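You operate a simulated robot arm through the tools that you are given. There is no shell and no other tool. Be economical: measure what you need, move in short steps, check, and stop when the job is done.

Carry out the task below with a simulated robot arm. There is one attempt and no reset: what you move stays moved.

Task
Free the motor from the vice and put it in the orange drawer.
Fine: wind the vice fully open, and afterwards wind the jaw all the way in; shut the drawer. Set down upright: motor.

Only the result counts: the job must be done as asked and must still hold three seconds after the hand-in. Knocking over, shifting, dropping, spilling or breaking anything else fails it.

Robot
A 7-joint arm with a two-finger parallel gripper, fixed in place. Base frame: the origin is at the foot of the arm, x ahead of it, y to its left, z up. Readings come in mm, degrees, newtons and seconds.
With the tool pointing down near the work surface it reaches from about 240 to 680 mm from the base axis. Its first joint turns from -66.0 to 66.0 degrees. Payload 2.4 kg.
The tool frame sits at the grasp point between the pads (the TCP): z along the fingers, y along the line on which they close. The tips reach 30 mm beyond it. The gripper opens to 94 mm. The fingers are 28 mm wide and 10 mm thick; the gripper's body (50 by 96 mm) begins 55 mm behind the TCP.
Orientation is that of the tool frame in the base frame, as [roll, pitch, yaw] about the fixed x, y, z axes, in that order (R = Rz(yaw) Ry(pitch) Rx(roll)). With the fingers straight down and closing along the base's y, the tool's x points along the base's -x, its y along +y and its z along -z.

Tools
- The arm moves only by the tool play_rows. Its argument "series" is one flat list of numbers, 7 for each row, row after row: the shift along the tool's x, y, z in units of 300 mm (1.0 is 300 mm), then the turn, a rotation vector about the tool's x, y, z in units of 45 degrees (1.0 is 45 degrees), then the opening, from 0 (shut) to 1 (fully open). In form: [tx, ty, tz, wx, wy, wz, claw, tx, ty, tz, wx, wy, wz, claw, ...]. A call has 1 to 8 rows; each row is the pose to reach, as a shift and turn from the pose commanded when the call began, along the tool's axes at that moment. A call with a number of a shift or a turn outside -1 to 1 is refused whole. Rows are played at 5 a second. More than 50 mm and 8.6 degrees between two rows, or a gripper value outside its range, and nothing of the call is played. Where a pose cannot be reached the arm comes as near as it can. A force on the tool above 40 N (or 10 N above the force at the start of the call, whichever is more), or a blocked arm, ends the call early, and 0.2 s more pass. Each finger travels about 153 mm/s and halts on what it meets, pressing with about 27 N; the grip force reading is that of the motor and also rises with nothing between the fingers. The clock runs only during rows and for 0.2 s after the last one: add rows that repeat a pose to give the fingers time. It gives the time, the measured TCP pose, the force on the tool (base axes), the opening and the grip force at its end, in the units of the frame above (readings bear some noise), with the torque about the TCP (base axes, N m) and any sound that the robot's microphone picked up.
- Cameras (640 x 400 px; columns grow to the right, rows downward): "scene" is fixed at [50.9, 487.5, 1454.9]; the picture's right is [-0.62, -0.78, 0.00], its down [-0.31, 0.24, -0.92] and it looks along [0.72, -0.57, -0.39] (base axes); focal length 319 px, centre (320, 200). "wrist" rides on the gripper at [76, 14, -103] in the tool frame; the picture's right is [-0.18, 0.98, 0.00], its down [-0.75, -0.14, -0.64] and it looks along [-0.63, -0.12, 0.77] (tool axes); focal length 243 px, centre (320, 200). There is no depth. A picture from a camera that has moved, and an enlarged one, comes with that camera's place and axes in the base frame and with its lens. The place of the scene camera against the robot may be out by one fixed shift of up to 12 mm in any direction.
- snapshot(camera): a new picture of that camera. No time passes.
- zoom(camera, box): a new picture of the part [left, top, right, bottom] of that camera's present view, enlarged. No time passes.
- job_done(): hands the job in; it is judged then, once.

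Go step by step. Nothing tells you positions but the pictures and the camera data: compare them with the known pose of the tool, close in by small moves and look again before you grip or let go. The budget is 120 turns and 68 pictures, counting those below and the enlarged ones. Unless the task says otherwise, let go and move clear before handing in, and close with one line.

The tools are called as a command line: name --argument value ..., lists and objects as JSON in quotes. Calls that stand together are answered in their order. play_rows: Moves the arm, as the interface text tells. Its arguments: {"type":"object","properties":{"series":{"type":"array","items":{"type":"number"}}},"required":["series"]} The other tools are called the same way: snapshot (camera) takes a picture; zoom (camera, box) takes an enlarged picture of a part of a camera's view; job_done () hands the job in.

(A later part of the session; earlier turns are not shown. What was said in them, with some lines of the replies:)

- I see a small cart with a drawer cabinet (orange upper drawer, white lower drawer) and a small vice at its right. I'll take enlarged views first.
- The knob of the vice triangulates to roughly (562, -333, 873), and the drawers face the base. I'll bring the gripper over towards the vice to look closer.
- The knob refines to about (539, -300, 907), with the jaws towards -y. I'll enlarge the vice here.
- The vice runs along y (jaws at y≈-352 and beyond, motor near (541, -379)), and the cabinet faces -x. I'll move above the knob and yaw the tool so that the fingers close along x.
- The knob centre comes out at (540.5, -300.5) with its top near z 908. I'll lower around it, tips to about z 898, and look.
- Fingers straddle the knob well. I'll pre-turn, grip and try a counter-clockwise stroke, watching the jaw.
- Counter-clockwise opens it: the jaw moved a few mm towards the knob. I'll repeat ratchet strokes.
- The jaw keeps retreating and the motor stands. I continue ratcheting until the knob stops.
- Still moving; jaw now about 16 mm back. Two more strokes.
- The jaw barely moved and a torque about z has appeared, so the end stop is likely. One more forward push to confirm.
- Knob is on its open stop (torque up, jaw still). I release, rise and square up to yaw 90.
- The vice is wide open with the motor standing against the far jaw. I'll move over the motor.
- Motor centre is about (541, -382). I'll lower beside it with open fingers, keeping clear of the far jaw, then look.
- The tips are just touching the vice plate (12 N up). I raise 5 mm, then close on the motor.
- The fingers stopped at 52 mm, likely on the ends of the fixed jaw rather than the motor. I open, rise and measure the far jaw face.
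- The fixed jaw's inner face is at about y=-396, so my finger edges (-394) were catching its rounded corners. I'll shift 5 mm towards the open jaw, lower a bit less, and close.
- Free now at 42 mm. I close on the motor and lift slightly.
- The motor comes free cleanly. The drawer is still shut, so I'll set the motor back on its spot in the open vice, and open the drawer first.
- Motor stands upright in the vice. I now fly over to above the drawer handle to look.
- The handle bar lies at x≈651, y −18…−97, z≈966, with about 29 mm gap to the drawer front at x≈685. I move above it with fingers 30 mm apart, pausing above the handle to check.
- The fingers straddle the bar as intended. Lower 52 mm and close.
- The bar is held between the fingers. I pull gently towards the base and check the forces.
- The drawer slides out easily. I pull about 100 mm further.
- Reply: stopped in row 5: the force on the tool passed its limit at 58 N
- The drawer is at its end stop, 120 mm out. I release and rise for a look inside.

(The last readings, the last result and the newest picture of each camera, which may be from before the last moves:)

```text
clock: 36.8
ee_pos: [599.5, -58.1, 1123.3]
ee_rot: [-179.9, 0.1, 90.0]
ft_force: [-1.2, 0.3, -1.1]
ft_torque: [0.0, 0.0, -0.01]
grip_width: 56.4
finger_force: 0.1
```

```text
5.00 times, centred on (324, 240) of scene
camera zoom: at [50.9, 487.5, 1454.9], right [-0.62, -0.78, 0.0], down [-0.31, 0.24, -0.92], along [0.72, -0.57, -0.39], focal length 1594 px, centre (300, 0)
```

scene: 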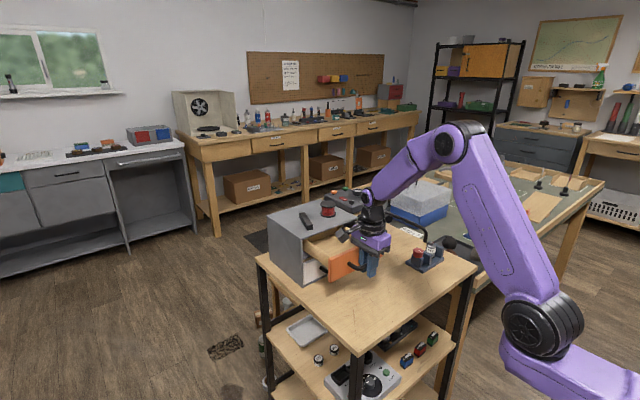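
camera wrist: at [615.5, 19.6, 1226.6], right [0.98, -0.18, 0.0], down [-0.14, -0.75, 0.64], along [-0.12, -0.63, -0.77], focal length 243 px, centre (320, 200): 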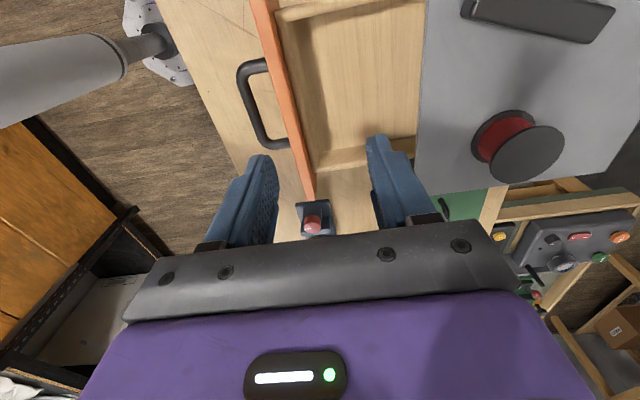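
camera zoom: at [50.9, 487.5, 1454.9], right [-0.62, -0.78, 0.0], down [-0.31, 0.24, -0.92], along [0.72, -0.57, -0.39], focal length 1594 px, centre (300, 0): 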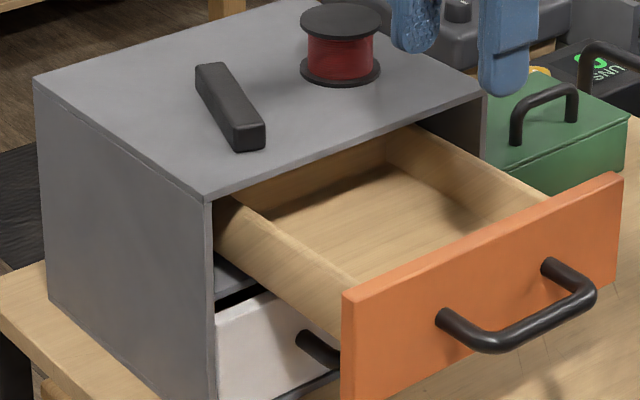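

The drawer is empty, its open interior spanning x≈579–685, y≈-115…5. I fly back to the motor.

play_rows --series '[-0.125, -0.025, 0, 0, 0, 0, 0.55, -0.25, -0.05, 0, 0, 0, 0, 0.55, -0.375, -0.075, 0, 0, 0, 0, 0.55, -0.5, -0.1, 0, 0, 0, 0, 0.55, -0.625, -0.125, 0.08, 0, 0, 0, 0.55, -0.75, -0.15, 0.16, 0, 0, 0, 0.55, -0.875, -0.175, 0.24, 0, 0, 0, 0.55, -1.0, -0.197, 0.32, 0, 0, 0, 0.55]'

zoom --camera "wrist" --box '[200, 60, 440, 210]'

```text
clock: 38.6
ee_pos: [542.2, -356.9, 1028.8]
ee_rot: [-180.0, 0.1, 90.1]
ft_force: [0.3, -0.5, 0.3]
ft_torque: [0.0, 0.06, -0.02]
grip_width: 51.7
finger_force: 0.1
```

```text
2.67 times, centred on (320, 135) of wrist
camera zoom: at [556.6, -280.2, 1132.0], right [0.98, -0.18, 0.0], down [-0.14, -0.75, 0.64], along [-0.12, -0.63, -0.77], focal length 647 px, centre (320, 373)
```

zoom: 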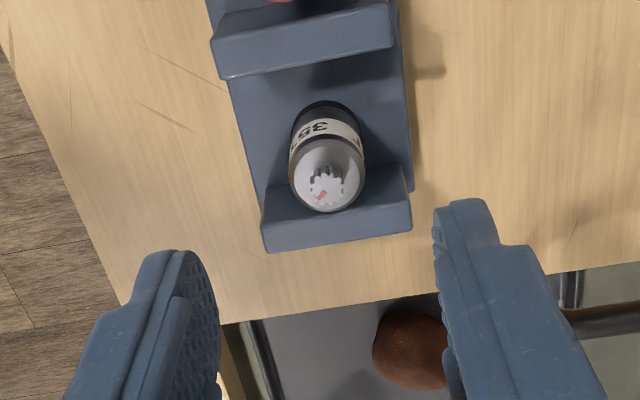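

All as left. I lower over the motor and close.

play_rows --series '[-0.058, -0.005, 0, 0, 0, 0, 0.55, -0.058, -0.005, 0.14, 0, 0, 0, 0.55, -0.058, -0.005, 0.28, 0, 0, 0, 0.55, -0.058, -0.005, 0.432, 0, 0, 0, 0.55, -0.058, -0.005, 0.432, 0, 0, 0, 0.55, -0.058, -0.005, 0.432, 0, 0, 0, 0, -0.058, -0.005, 0.432, 0, 0, 0, 0, -0.058, -0.005, 0.432, 0, 0, 0, 0]'

```text
clock: 40.4
ee_pos: [542.4, -372.0, 895.5]
ee_rot: [-179.9, 0.1, 90.0]
ft_force: [0.0, 0.5, 1.3]
ft_torque: [0.0, 0.03, -0.01]
grip_width: 27.0
finger_force: 26.7
```

Gripped at 27 mm. Lift straight up, then towards the drawer.

play_rows --series '[0, 0, -0.1, 0, 0, 0, 0, 0, 0, -0.24, 0, 0, 0, 0, 0, 0, -0.38, 0, 0, 0, 0, 0, 0, -0.53, 0, 0, 0, 0, 0, 0, -0.68, 0, 0, 0, 0, 0.12, 0, -0.74, 0, 0, 0, 0, 0.26, 0, -0.75, 0, 0, 0, 0, 0.4, 0, -0.75, 0, 0, 0, 0]'

play_rows --series '[0.1, 0.05, 0, 0, 0, 0, 0, 0.22, 0.09, 0, 0, 0, 0, 0, 0.34, 0.13, 0, 0, 0, 0, 0, 0.46, 0.18, 0, 0, 0, 0, 0, 0.56, 0.23, 0, 0, 0, 0, 0, 0.645, 0.275, 0, 0, 0, 0, 0, 0.645, 0.275, 0, 0, 0, 0, 0]'

snapshot --camera "wrist"

zoom --camera "scene" --box '[280, 180, 408, 260]'

```text
clock: 42.2
ee_pos: [539.5, -256.0, 1125.2]
ee_rot: [-180.0, 0.1, 90.0]
ft_force: [0.3, -0.1, -1.4]
ft_torque: [0.02, 0.02, -0.01]
grip_width: 26.7
finger_force: 26.7
```

```text
clock: 43.8
ee_pos: [622.4, -61.6, 1123.9]
ee_rot: [-179.9, 0.1, 90.0]
ft_force: [0.0, -0.2, -2.4]
ft_torque: [0.01, 0.02, 0.02]
grip_width: 27.0
finger_force: 26.9
```

```text
24 pictures are left
camera wrist: at [636.8, 16.0, 1226.8], right [0.98, -0.18, 0.0], down [-0.14, -0.75, 0.64], along [-0.12, -0.63, -0.77], focal length 243 px, centre (320, 200)
```

wrist: 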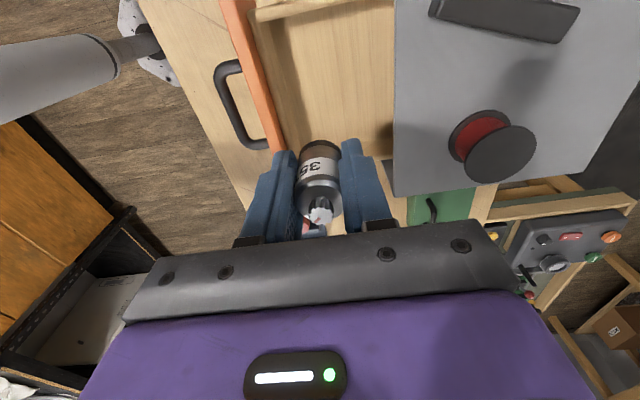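

```text
5.00 times, centred on (344, 220) of scene
camera zoom: at [50.9, 487.5, 1454.9], right [-0.62, -0.78, 0.0], down [-0.31, 0.24, -0.92], along [0.72, -0.57, -0.39], focal length 1594 px, centre (200, 100)
```

zoom: 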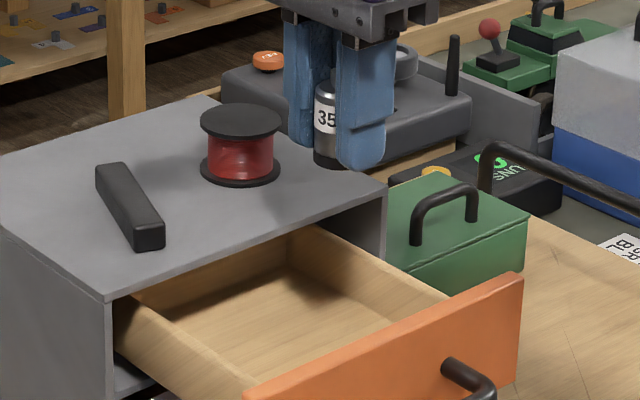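

Motor is held upright above the drawer. I lower to just above the drawer floor and look.

play_rows --series '[0.01, 0, 0.12, 0, 0, 0, 0, 0.02, 0, 0.24, 0, 0, 0, 0, 0.02, 0, 0.34, 0, 0, 0, 0, 0.02, 0, 0.4, 0, 0, 0, 0, 0.02, 0, 0.4, 0, 0, 0, 0]'

snapshot --camera "wrist"

zoom --camera "scene" --box '[290, 200, 386, 260]'

```text
clock: 45.0
ee_pos: [622.8, -54.8, 1003.3]
ee_rot: [-179.8, 0.1, 90.0]
ft_force: [0.5, -0.2, -0.9]
ft_torque: [0.03, -0.02, 0.0]
grip_width: 26.9
finger_force: 27.0
```

```text
22 pictures are left
camera wrist: at [638.1, 22.0, 1106.7], right [0.98, -0.18, 0.0], down [-0.14, -0.75, 0.64], along [-0.12, -0.63, -0.77], focal length 243 px, centre (320, 200)
```

wrist: 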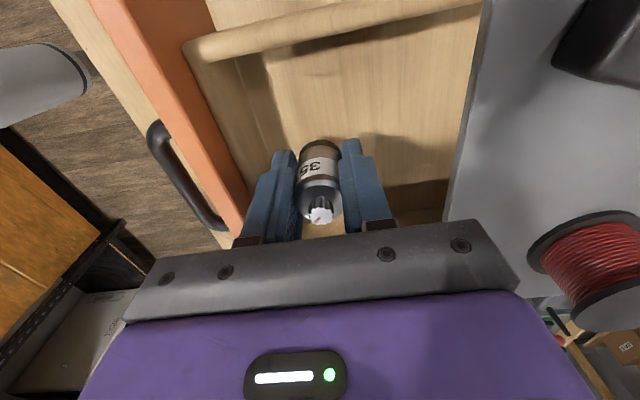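

```text
6.67 times, centred on (338, 230) of scene
camera zoom: at [50.9, 487.5, 1454.9], right [-0.62, -0.78, 0.0], down [-0.31, 0.24, -0.92], along [0.72, -0.57, -0.39], focal length 2126 px, centre (200, 0)
```

zoom: 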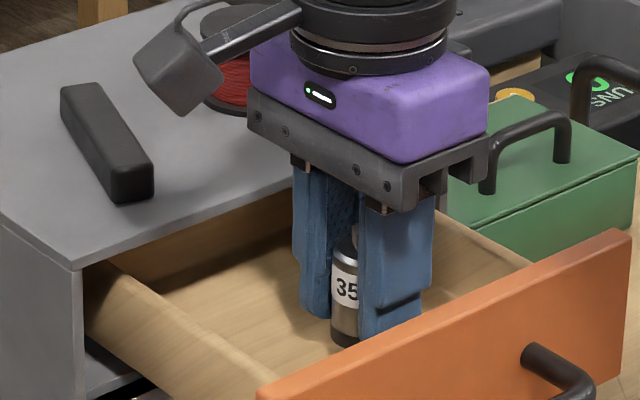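

I lower in small steps, feeling for the floor.

play_rows --series '[0, 0, 0.015, 0, 0, 0, 0, 0, 0, 0.03, 0, 0, 0, 0, 0, 0, 0.045, 0, 0, 0, 0, 0, 0, 0.06, 0, 0, 0, 0]'

```text
clock: 46.0
ee_pos: [623.5, -55.6, 985.9]
ee_rot: [179.7, 0.0, 90.0]
ft_force: [1.5, -0.2, 21.3]
ft_torque: [-0.04, 0.2, 0.02]
grip_width: 27.2
finger_force: 27.0
```

The motor touches the floor (21 N). I ease off slightly and read the force.

play_rows --series '[0, 0, -0.004, 0, 0, 0, 0, 0, 0, -0.004, 0, 0, 0, 0]'

```text
clock: 46.6
ee_pos: [623.7, -56.4, 987.2]
ee_rot: [180.0, 0.1, 90.0]
ft_force: [2.0, -1.1, 18.6]
ft_torque: [-0.13, -0.1, 0.01]
grip_width: 26.8
finger_force: 27.1
```

play_rows --series '[0, 0, -0.006, 0, 0, 0, 0, 0, 0, -0.006, 0, 0, 0, 0]'

```text
clock: 47.2
ee_pos: [621.1, -55.4, 986.6]
ee_rot: [-179.6, 0.1, 90.0]
ft_force: [0.5, -1.3, 1.9]
ft_torque: [-0.05, -0.02, -0.02]
grip_width: 26.8
finger_force: 26.7
```

Load nearly nil, motor standing on the floor. I open and rise straight up.

play_rows --series '[0, 0, 0, 0, 0, 0, 0.42, 0, 0, 0, 0, 0, 0, 0.42, 0, 0, -0.06, 0, 0, 0, 0.42, 0, 0, -0.18, 0, 0, 0, 0.42, 0, 0, -0.32, 0, 0, 0, 0.42, 0, 0, -0.46, 0, 0, 0, 0.42, 0, 0, -0.46, 0, 0, 0, 0.42]'

snapshot --camera "wrist"

```text
clock: 48.8
ee_pos: [623.3, -54.5, 1126.7]
ee_rot: [-179.8, 0.1, 90.0]
ft_force: [0.3, -1.2, -0.3]
ft_torque: [0.02, 0.01, -0.01]
grip_width: 39.3
finger_force: 0.1
```

```text
20 pictures are left
camera wrist: at [638.3, 22.8, 1229.0], right [0.98, -0.18, 0.0], down [-0.14, -0.75, 0.64], along [-0.12, -0.63, -0.77], focal length 243 px, centre (320, 200)
```

wrist: 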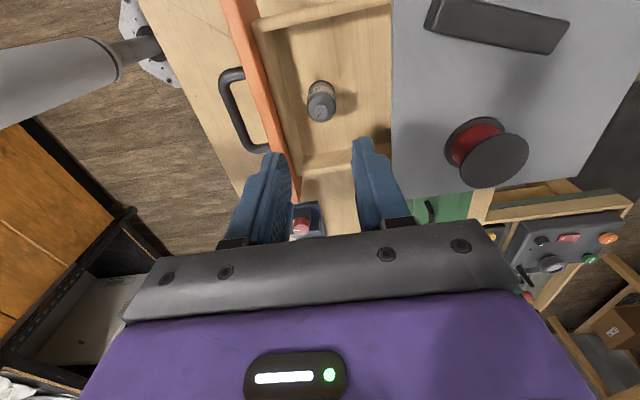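

The motor stands upright in the drawer. Now back to the handle at x≈530 to grip it.

play_rows --series '[-0.005, -0.15, 0, 0, 0, 0, 0.34, -0.007, -0.311, 0, 0, 0, 0, 0.34, -0.007, -0.311, 0.15, 0, 0, 0, 0.34, -0.007, -0.311, 0.3, 0, 0, 0, 0.34, -0.007, -0.311, 0.42, 0, 0, 0, 0.34, -0.007, -0.311, 0.51, 0, 0, 0, 0.34, -0.007, -0.311, 0.51, 0, 0, 0, 0.34]'

snapshot --camera "wrist"

```text
clock: 50.4
ee_pos: [528.5, -56.4, 973.4]
ee_rot: [-179.8, 0.1, 90.0]
ft_force: [-0.2, 0.5, -0.8]
ft_torque: [0.03, 0.01, 0.0]
grip_width: 32.1
finger_force: 0.0
```

```text
19 pictures are left
camera wrist: at [544.2, 20.2, 1076.0], right [0.98, -0.18, 0.0], down [-0.14, -0.75, 0.64], along [-0.12, -0.63, -0.77], focal length 243 px, centre (320, 200)
```

wrist: 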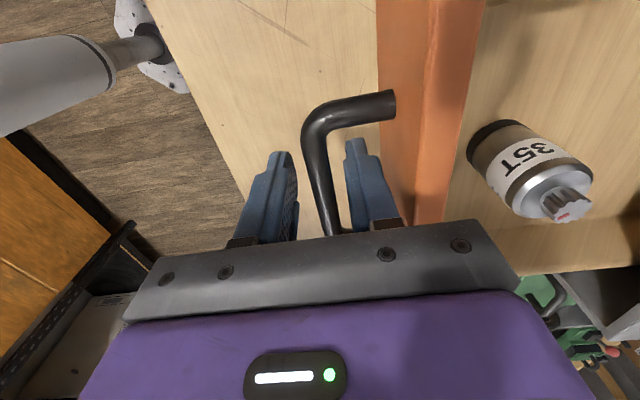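

Fingers are around the handle. I grip and push slowly.

play_rows --series '[0, 0, 0, 0, 0, 0, 0, 0, 0, 0, 0, 0, 0, 0, 0, 0.015, 0, 0, 0, 0, 0, 0, 0.05, 0, 0, 0, 0, 0, 0, 0.09, 0, 0, 0, 0, 0, 0, 0.13, 0, 0, 0, 0, 0, 0, 0.17, 0, 0, 0, 0, 0, 0, 0.2, 0, 0, 0, 0, 0]'

snapshot --camera "wrist"

```text
clock: 52.2
ee_pos: [589.8, -57.4, 972.9]
ee_rot: [-180.0, 0.1, 90.1]
ft_force: [-0.8, 4.9, 4.2]
ft_torque: [-0.11, -0.02, 1.03]
grip_width: 16.7
finger_force: 44.7
```

```text
18 pictures are left
camera wrist: at [604.1, 20.2, 1076.1], right [0.98, -0.18, 0.0], down [-0.14, -0.75, 0.64], along [-0.12, -0.63, -0.77], focal length 243 px, centre (320, 200)
```

wrist: 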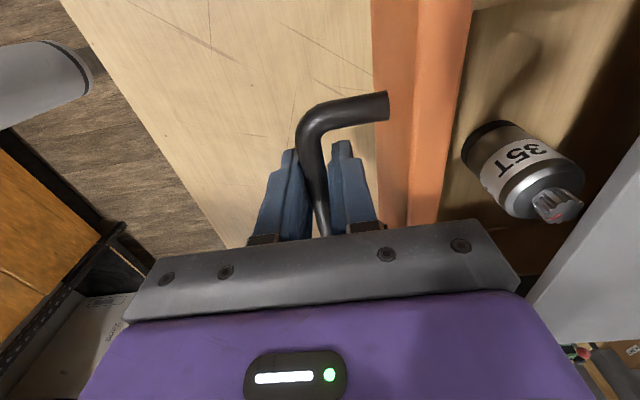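

Motor remains upright; continuing the push to shut.

play_rows --series '[0, 0.015, 0, 0, 0, 0, 0, 0, 0.05, 0, 0, 0, 0, 0, 0, 0.085, 0, 0, 0, 0, 0, 0, 0.12, 0, 0, 0, 0, 0, 0, 0.15, 0, 0, 0, 0, 0, 0, 0.18, 0, 0, 0, 0, 0, 0, 0.2, 0, 0, 0, 0, 0, 0, 0.208, 0, 0, 0, 0, 0]'

snapshot --camera "wrist"

```text
clock: 54.0
ee_pos: [650.8, -56.9, 972.9]
ee_rot: [-179.4, 0.1, 90.0]
ft_force: [-19.0, 8.3, 19.1]
ft_torque: [-0.62, 0.0, 1.03]
grip_width: 16.1
finger_force: 44.5
```

```text
17 pictures are left
camera wrist: at [665.3, 20.3, 1075.9], right [0.98, -0.18, -0.01], down [-0.13, -0.75, 0.64], along [-0.12, -0.63, -0.76], focal length 243 px, centre (320, 200)
```

wrist: 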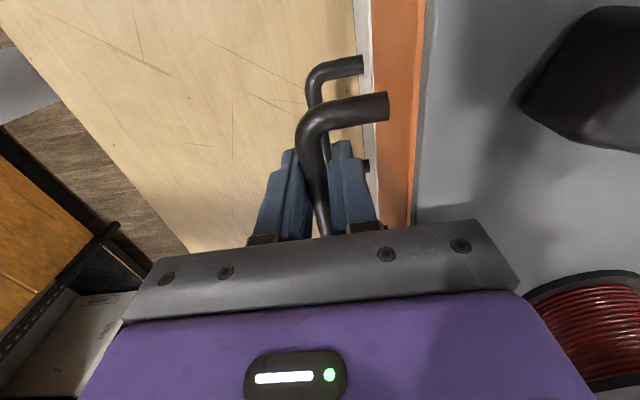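

The drawer meets its stop at the original position (−19 N). I release and rise.

play_rows --series '[0, 0, 0, 0, 0, 0, 0.33, 0, 0, 0, 0, 0, 0, 0.33, 0, 0, -0.1, 0, 0, 0, 0.33, 0, 0, -0.24, 0, 0, 0, 0.33, 0, 0, -0.38, 0, 0, 0, 0.33, 0, 0, -0.5, 0, 0, 0, 0.33, 0, -0.1, -0.5, 0, 0, 0, 0.33, 0, -0.25, -0.5, 0, 0, 0, 0.33]'

zoom --camera "scene" --box '[250, 190, 410, 290]'

```text
clock: 55.8
ee_pos: [579.7, -55.2, 1125.4]
ee_rot: [-180.0, 0.1, 90.0]
ft_force: [-0.3, -0.6, -0.2]
ft_torque: [0.03, 0.02, -0.03]
grip_width: 31.2
finger_force: 0.2
```

```text
4.00 times, centred on (330, 240) of scene
camera zoom: at [50.9, 487.5, 1454.9], right [-0.62, -0.78, 0.0], down [-0.31, 0.24, -0.92], along [0.72, -0.57, -0.39], focal length 1275 px, centre (280, 40)
```

zoom: 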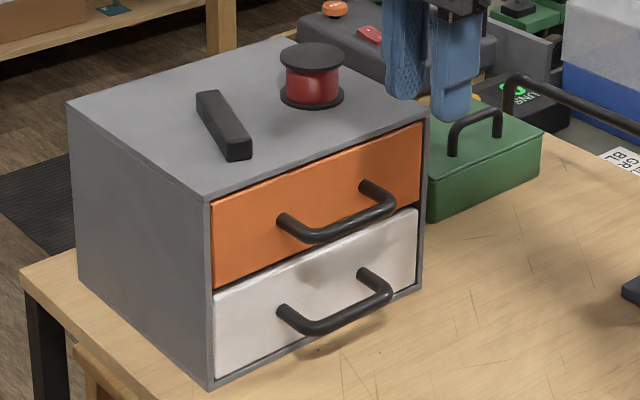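

Drawer shut. Now back to the knob to wind the jaw in.

play_rows --series '[-0.102, -0.016, 0, 0, 0, 0, 0.6, -0.204, -0.032, 0, 0, 0, 0, 0.6, -0.306, -0.048, 0, 0, 0, 0, 0.6, -0.408, -0.065, 0.067, 0, 0, 0, 0.6, -0.51, -0.081, 0.133, 0, 0, 0, 0.6, -0.613, -0.097, 0.2, 0, 0, 0, 0.6, -0.715, -0.114, 0.267, 0, 0, 0, 0.6, -0.817, -0.13, 0.333, 0, 0, 0, 0.6]'

play_rows --series '[0, 0, 0, 0, 0, 0, 0.6]'

snapshot --camera "wrist"

```text
clock: 57.6
ee_pos: [537.8, -301.4, 1024.6]
ee_rot: [-179.9, 0.2, 90.1]
ft_force: [0.4, 0.9, -0.8]
ft_torque: [-0.02, -0.01, 0.02]
grip_width: 56.3
finger_force: 0.0
```

```text
clock: 58.0
ee_pos: [538.0, -301.6, 1025.4]
ee_rot: [-179.9, 0.1, 89.9]
ft_force: [0.3, 0.1, 1.0]
ft_torque: [0.02, -0.04, 0.0]
grip_width: 56.3
finger_force: 0.1
```

```text
15 pictures are left
camera wrist: at [552.7, -224.7, 1127.7], right [0.98, -0.18, 0.0], down [-0.14, -0.75, 0.64], along [-0.12, -0.63, -0.77], focal length 243 px, centre (320, 200)
```

wrist: 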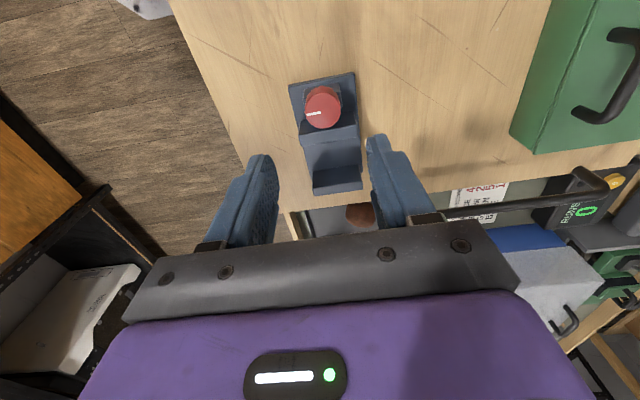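

Vice unchanged and empty. I lower onto the knob and begin clockwise strokes.

play_rows --series '[0.003, 0.008, 0.11, 0, 0, 0, 0.6, 0.003, 0.008, 0.22, 0, 0, 0, 0.6, 0.003, 0.008, 0.327, 0, 0, 0, 0.6, 0.003, 0.008, 0.327, 0, 0, -0.18, 0.5, 0.003, 0.008, 0.327, 0, 0, -0.36, 0.45, 0.003, 0.008, 0.327, 0, 0, -0.36, 0, 0.003, 0.008, 0.327, 0, 0, -0.18, 0, 0.003, 0.008, 0.327, 0, 0, 0, 0]'

play_rows --series '[0, 0, 0, 0, 0, 0.18, 0, 0, 0, 0, 0, 0, 0.36, 0, 0, 0, 0, 0, 0, 0.175, 0.45, 0, 0, 0, 0, 0, -0.01, 0.45, 0, 0, 0, 0, 0, -0.195, 0.45, 0, 0, 0, 0, 0, -0.38, 0.45, 0, 0, 0, 0, 0, -0.22, 0, 0, 0, 0, 0, 0, -0.04, 0]'

zoom --camera "scene" --box '[393, 225, 457, 265]'

```text
clock: 59.8
ee_pos: [540.1, -300.1, 925.1]
ee_rot: [-179.8, 0.0, 90.1]
ft_force: [0.6, 1.8, -7.5]
ft_torque: [-0.04, -0.14, 1.14]
grip_width: 35.6
finger_force: 44.8
```

```text
clock: 61.6
ee_pos: [540.3, -302.3, 927.1]
ee_rot: [-179.9, 0.1, 91.6]
ft_force: [-2.1, 4.3, 12.4]
ft_torque: [-0.13, 0.43, 0.02]
grip_width: 31.4
finger_force: 45.0
```

```text
10.00 times, centred on (425, 245) of scene
camera zoom: at [50.6, 487.7, 1454.9], right [-0.62, -0.78, 0.0], down [-0.31, 0.24, -0.92], along [0.72, -0.57, -0.39], focal length 3188 px, centre (-730, -250)
```

zoom: 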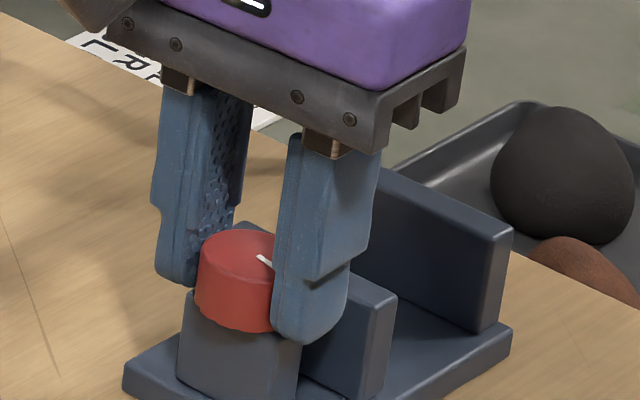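

The jaw has started inward. I raise 2.5 mm to keep off the block and continue with clockwise strokes.

play_rows --series '[0, 0, 0, 0, 0, 0.18, 0, 0, 0, 0, 0, 0, 0.36, 0, 0, 0, -0.008, 0, 0, 0.175, 0.45, 0, 0, -0.008, 0, 0, -0.01, 0.45, 0, 0, -0.008, 0, 0, -0.195, 0.45, 0, 0, -0.008, 0, 0, -0.38, 0.45, 0, 0, -0.008, 0, 0, -0.22, 0, 0, 0, -0.008, 0, 0, -0.04, 0]'

play_rows --series '[0, 0, 0, 0, 0, 0.18, 0, 0, 0, 0, 0, 0, 0.36, 0, 0, 0, 0, 0, 0, 0.175, 0.45, 0, 0, 0, 0, 0, -0.01, 0.45, 0, 0, 0, 0, 0, -0.195, 0.45, 0, 0, 0, 0, 0, -0.38, 0.45, 0, 0, 0, 0, 0, -0.22, 0, 0, 0, 0, 0, 0, -0.04, 0]'

play_rows --series '[0, 0, 0, 0, 0, 0.18, 0, 0, 0, 0, 0, 0, 0.36, 0, 0, 0, 0, 0, 0, 0.175, 0.45, 0, 0, 0, 0, 0, -0.01, 0.45, 0, 0, 0, 0, 0, -0.195, 0.45, 0, 0, 0, 0, 0, -0.38, 0.45, 0, 0, 0, 0, 0, -0.22, 0, 0, 0, 0, 0, 0, -0.04, 0]'

zoom --camera "scene" --box '[393, 225, 457, 265]'

```text
clock: 63.4
ee_pos: [539.9, -303.0, 927.6]
ee_rot: [-179.8, 0.2, 93.5]
ft_force: [4.5, -2.3, -5.5]
ft_torque: [0.5, -0.68, 0.01]
grip_width: 31.4
finger_force: 44.8
```

```text
clock: 65.2
ee_pos: [539.9, -301.5, 928.7]
ee_rot: [-179.8, 0.0, 95.2]
ft_force: [-4.6, 0.1, 5.5]
ft_torque: [0.44, 0.18, -0.01]
grip_width: 31.3
finger_force: 44.8
```

```text
clock: 67.0
ee_pos: [540.9, -302.6, 927.0]
ee_rot: [-179.9, 0.1, 97.2]
ft_force: [4.6, -4.5, -5.7]
ft_torque: [0.5, -0.4, 0.01]
grip_width: 30.9
finger_force: 45.0
```

```text
10.00 times, centred on (425, 245) of scene
camera zoom: at [51.1, 487.3, 1455.0], right [-0.62, -0.78, 0.0], down [-0.31, 0.24, -0.92], along [0.72, -0.57, -0.39], focal length 3188 px, centre (-730, -250)
```

zoom: 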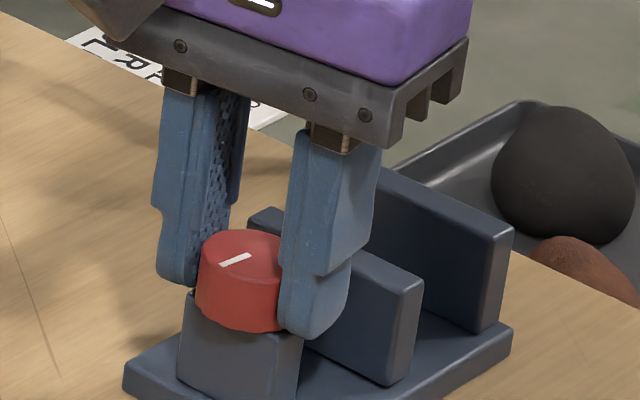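

The jaw is advancing about 3.5 mm per stroke; roughly seven more strokes to go.

play_rows --series '[0, 0, 0, 0, 0, 0.189, 0, 0, 0, 0, 0, 0, 0.378, 0, 0, 0, 0, 0, 0, 0.189, 0.45, 0, 0, 0, 0, 0, 0, 0.45, 0, 0, 0, 0, 0, -0.189, 0.45, 0, 0, 0, 0, 0, -0.37, 0.45, 0, 0, 0, 0, 0, -0.189, 0, 0, 0, 0, 0, 0, 0, 0]'

play_rows --series '[0, 0, 0, 0, 0, 0.189, 0, 0, 0, 0, 0, 0, 0.378, 0, 0, 0, 0, 0, 0, 0.189, 0.45, 0, 0, 0, 0, 0, 0, 0.45, 0, 0, 0, 0, 0, -0.189, 0.45, 0, 0, 0, 0, 0, -0.37, 0.45, 0, 0, 0, 0, 0, -0.189, 0, 0, 0, 0, 0, 0, 0, 0]'

play_rows --series '[0, 0, 0, 0, 0, 0.189, 0, 0, 0, 0, 0, 0, 0.378, 0, 0, 0, 0, 0, 0, 0.189, 0.45, 0, 0, 0, 0, 0, 0, 0.45, 0, 0, 0, 0, 0, -0.189, 0.45, 0, 0, 0, 0, 0, -0.37, 0.45, 0, 0, 0, 0, 0, -0.189, 0, 0, 0, 0, 0, 0, 0, 0]'

play_rows --series '[0, 0, 0, 0, 0, 0.189, 0, 0, 0, 0, 0, 0, 0.378, 0, 0, 0, 0, 0, 0, 0.189, 0.45, 0, 0, 0, 0, 0, 0, 0.45, 0, 0, 0, 0, 0, -0.189, 0.45, 0, 0, 0, 0, 0, -0.37, 0.45, 0, 0, 0, 0, 0, -0.189, 0, 0, 0, 0, 0, 0, 0, 0]'

zoom --camera "scene" --box '[393, 225, 457, 265]'

```text
clock: 68.8
ee_pos: [539.7, -303.5, 926.7]
ee_rot: [-180.0, 0.1, 97.0]
ft_force: [-0.2, -1.2, -1.4]
ft_torque: [0.41, -0.61, -0.01]
grip_width: 31.4
finger_force: 44.6
```

```text
clock: 70.6
ee_pos: [541.9, -301.2, 928.1]
ee_rot: [-180.0, 0.2, 97.0]
ft_force: [-0.7, -0.6, 2.4]
ft_torque: [0.44, -0.47, 0.02]
grip_width: 31.8
finger_force: 44.6
```

```text
clock: 72.4
ee_pos: [540.1, -302.8, 928.0]
ee_rot: [-179.9, 0.0, 97.1]
ft_force: [0.1, -3.2, -1.8]
ft_torque: [0.55, -0.41, 0.04]
grip_width: 31.7
finger_force: 45.2
```

```text
clock: 74.2
ee_pos: [539.4, -302.0, 928.7]
ee_rot: [-179.9, 0.1, 97.2]
ft_force: [0.9, -2.0, 0.7]
ft_torque: [0.73, 0.3, 0.06]
grip_width: 31.0
finger_force: 45.4
```

```text
10.00 times, centred on (425, 245) of scene
camera zoom: at [51.0, 487.4, 1455.0], right [-0.62, -0.78, 0.0], down [-0.31, 0.24, -0.92], along [0.72, -0.57, -0.39], focal length 3188 px, centre (-730, -250)
```

zoom: 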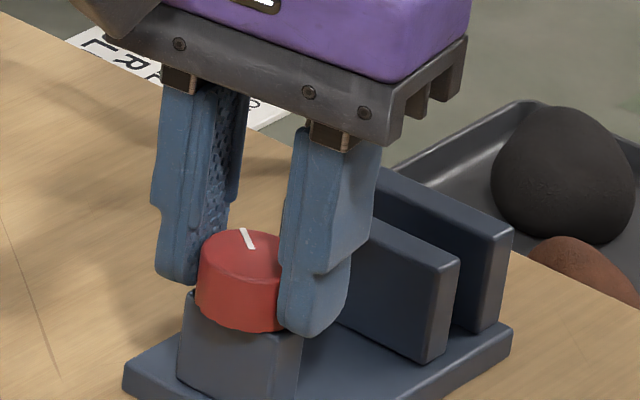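

About 10 mm gap remains. Three more strokes.

play_rows --series '[0, 0, 0, 0, 0, 0.189, 0, 0, 0, 0, 0, 0, 0.378, 0, 0, 0, 0, 0, 0, 0.189, 0.45, 0, 0, 0, 0, 0, 0, 0.45, 0, 0, 0, 0, 0, -0.189, 0.45, 0, 0, 0, 0, 0, -0.37, 0.45, 0, 0, 0, 0, 0, -0.189, 0, 0, 0, 0, 0, 0, 0, 0]'

play_rows --series '[0, 0, 0, 0, 0, 0.189, 0, 0, 0, 0, 0, 0, 0.378, 0, 0, 0, 0, 0, 0, 0.189, 0.45, 0, 0, 0, 0, 0, 0, 0.45, 0, 0, 0, 0, 0, -0.189, 0.45, 0, 0, 0, 0, 0, -0.37, 0.45, 0, 0, 0, 0, 0, -0.189, 0, 0, 0, 0, 0, 0, 0, 0]'

play_rows --series '[0, 0, 0, 0, 0, 0.189, 0, 0, 0, 0, 0, 0, 0.378, 0, 0, 0, 0, 0, 0, 0.189, 0.45, 0, 0, 0, 0, 0, 0, 0.45, 0, 0, 0, 0, 0, -0.189, 0.45, 0, 0, 0, 0, 0, -0.37, 0.45, 0, 0, 0, 0, 0, -0.189, 0, 0, 0, 0, 0, 0, 0, 0]'

zoom --camera "scene" --box '[393, 225, 457, 265]'

```text
clock: 76.0
ee_pos: [538.8, -300.6, 927.0]
ee_rot: [-179.9, 0.1, 97.1]
ft_force: [0.9, -3.0, -2.7]
ft_torque: [0.67, -0.3, 0.04]
grip_width: 31.2
finger_force: 44.6
```

```text
clock: 77.8
ee_pos: [539.3, -302.1, 927.7]
ee_rot: [-179.8, 0.0, 97.2]
ft_force: [0.8, -0.6, -5.5]
ft_torque: [0.2, -0.57, -0.01]
grip_width: 31.3
finger_force: 45.1
```

```text
clock: 79.6
ee_pos: [540.2, -301.6, 927.8]
ee_rot: [-179.8, 0.1, 97.3]
ft_force: [-1.8, -0.7, -1.3]
ft_torque: [0.1, -0.23, 0.89]
grip_width: 31.3
finger_force: 45.2
```

```text
10.00 times, centred on (425, 245) of scene
camera zoom: at [50.9, 487.4, 1454.9], right [-0.62, -0.78, 0.0], down [-0.31, 0.24, -0.92], along [0.72, -0.57, -0.39], focal length 3188 px, centre (-730, -250)
```

zoom: 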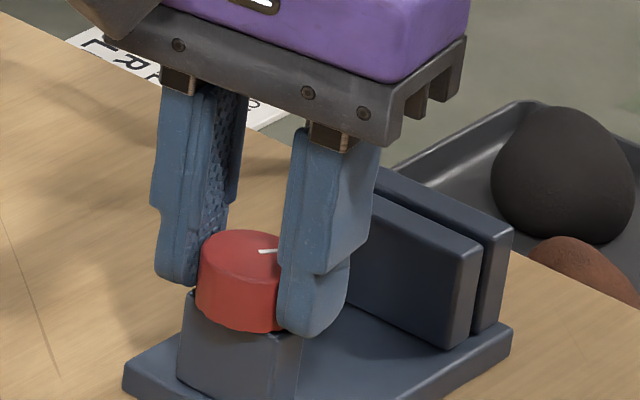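

The torque has risen to 0.89 N m with the jaws all but touching. One more firm clockwise push to confirm the stop, then look closely.

play_rows --series '[0, 0, 0, 0, 0, 0.18, 0, 0, 0, 0, 0, 0, 0.36, 0, 0, 0, 0, 0, 0, 0.36, 0]'

zoom --camera "scene" --box '[393, 225, 457, 265]'

```text
clock: 80.4
ee_pos: [540.4, -300.9, 927.5]
ee_rot: [-179.9, 0.0, 80.9]
ft_force: [-0.6, -0.1, -4.3]
ft_torque: [0.21, -0.52, 0.43]
grip_width: 31.5
finger_force: 44.6
```

```text
10.00 times, centred on (425, 245) of scene
camera zoom: at [50.9, 487.4, 1454.9], right [-0.62, -0.78, 0.0], down [-0.31, 0.24, -0.92], along [0.72, -0.57, -0.39], focal length 3188 px, centre (-730, -250)
```

zoom: 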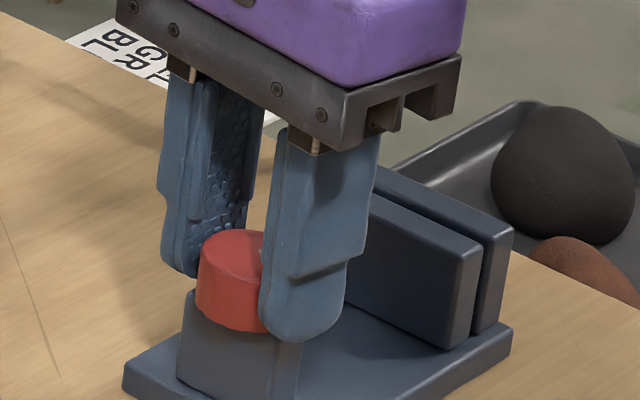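

The jaw no longer moves: it is all the way in. I release, rise clear, and check once more.

play_rows --series '[0, 0, 0, 0, 0, 0, 0.5, 0, 0, 0, 0, 0, 0, 0.55, 0, 0, -0.1, 0, 0, 0, 0.55, 0, 0, -0.24, 0, 0, 0, 0.55, 0, 0, -0.38, 0, 0, 0, 0.55, 0.05, 0, -0.5, 0, 0, 0, 0.55, 0.05, 0, -0.5, 0, 0, 0, 0.55]'

snapshot --camera "wrist"

zoom --camera "scene" --box '[260, 180, 484, 320]'

zoom --camera "scene" --box '[393, 225, 457, 265]'

```text
clock: 82.0
ee_pos: [544.2, -287.6, 1078.8]
ee_rot: [-179.9, 0.1, 81.0]
ft_force: [-0.1, 0.4, -0.5]
ft_torque: [0.01, 0.01, 0.03]
grip_width: 51.5
finger_force: 0.0
```

```text
9 pictures are left
camera wrist: at [571.0, -213.7, 1182.5], right [0.94, -0.34, 0.0], down [-0.26, -0.72, 0.64], along [-0.22, -0.61, -0.77], focal length 243 px, centre (320, 200)
```

wrist: 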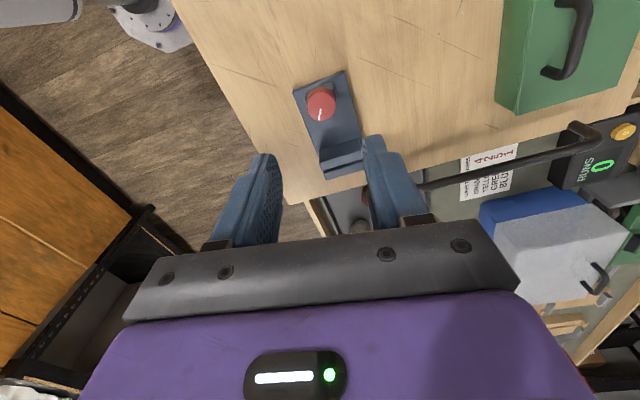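

```text
2.86 times, centred on (372, 250) of scene
camera zoom: at [50.9, 487.5, 1454.9], right [-0.62, -0.78, 0.0], down [-0.31, 0.24, -0.92], along [0.72, -0.57, -0.39], focal length 911 px, centre (171, 57)
```

zoom: 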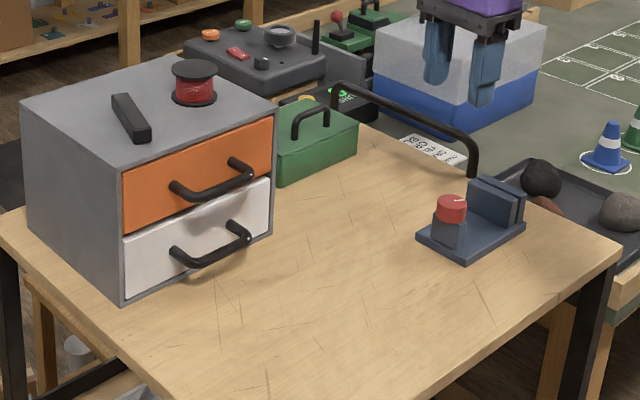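

```text
10.00 times, centred on (425, 245) of scene
camera zoom: at [50.9, 487.5, 1454.9], right [-0.62, -0.78, 0.0], down [-0.31, 0.24, -0.92], along [0.72, -0.57, -0.39], focal length 3188 px, centre (-730, -250)
```

zoom: 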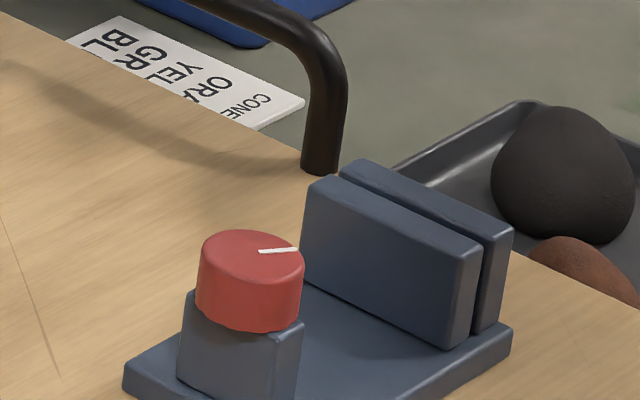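

The vice jaw is on its inner stop, the drawer is shut with the motor upright inside, and the arm is clear. I'm handing in.

job_done

```text
The job is handed in.
```

The motor is standing upright in the shut orange drawer. I wound the vice fully open to free it, then wound the jaw all the way back in; a gap of a couple of millimetres still shows at the jaw's stop.
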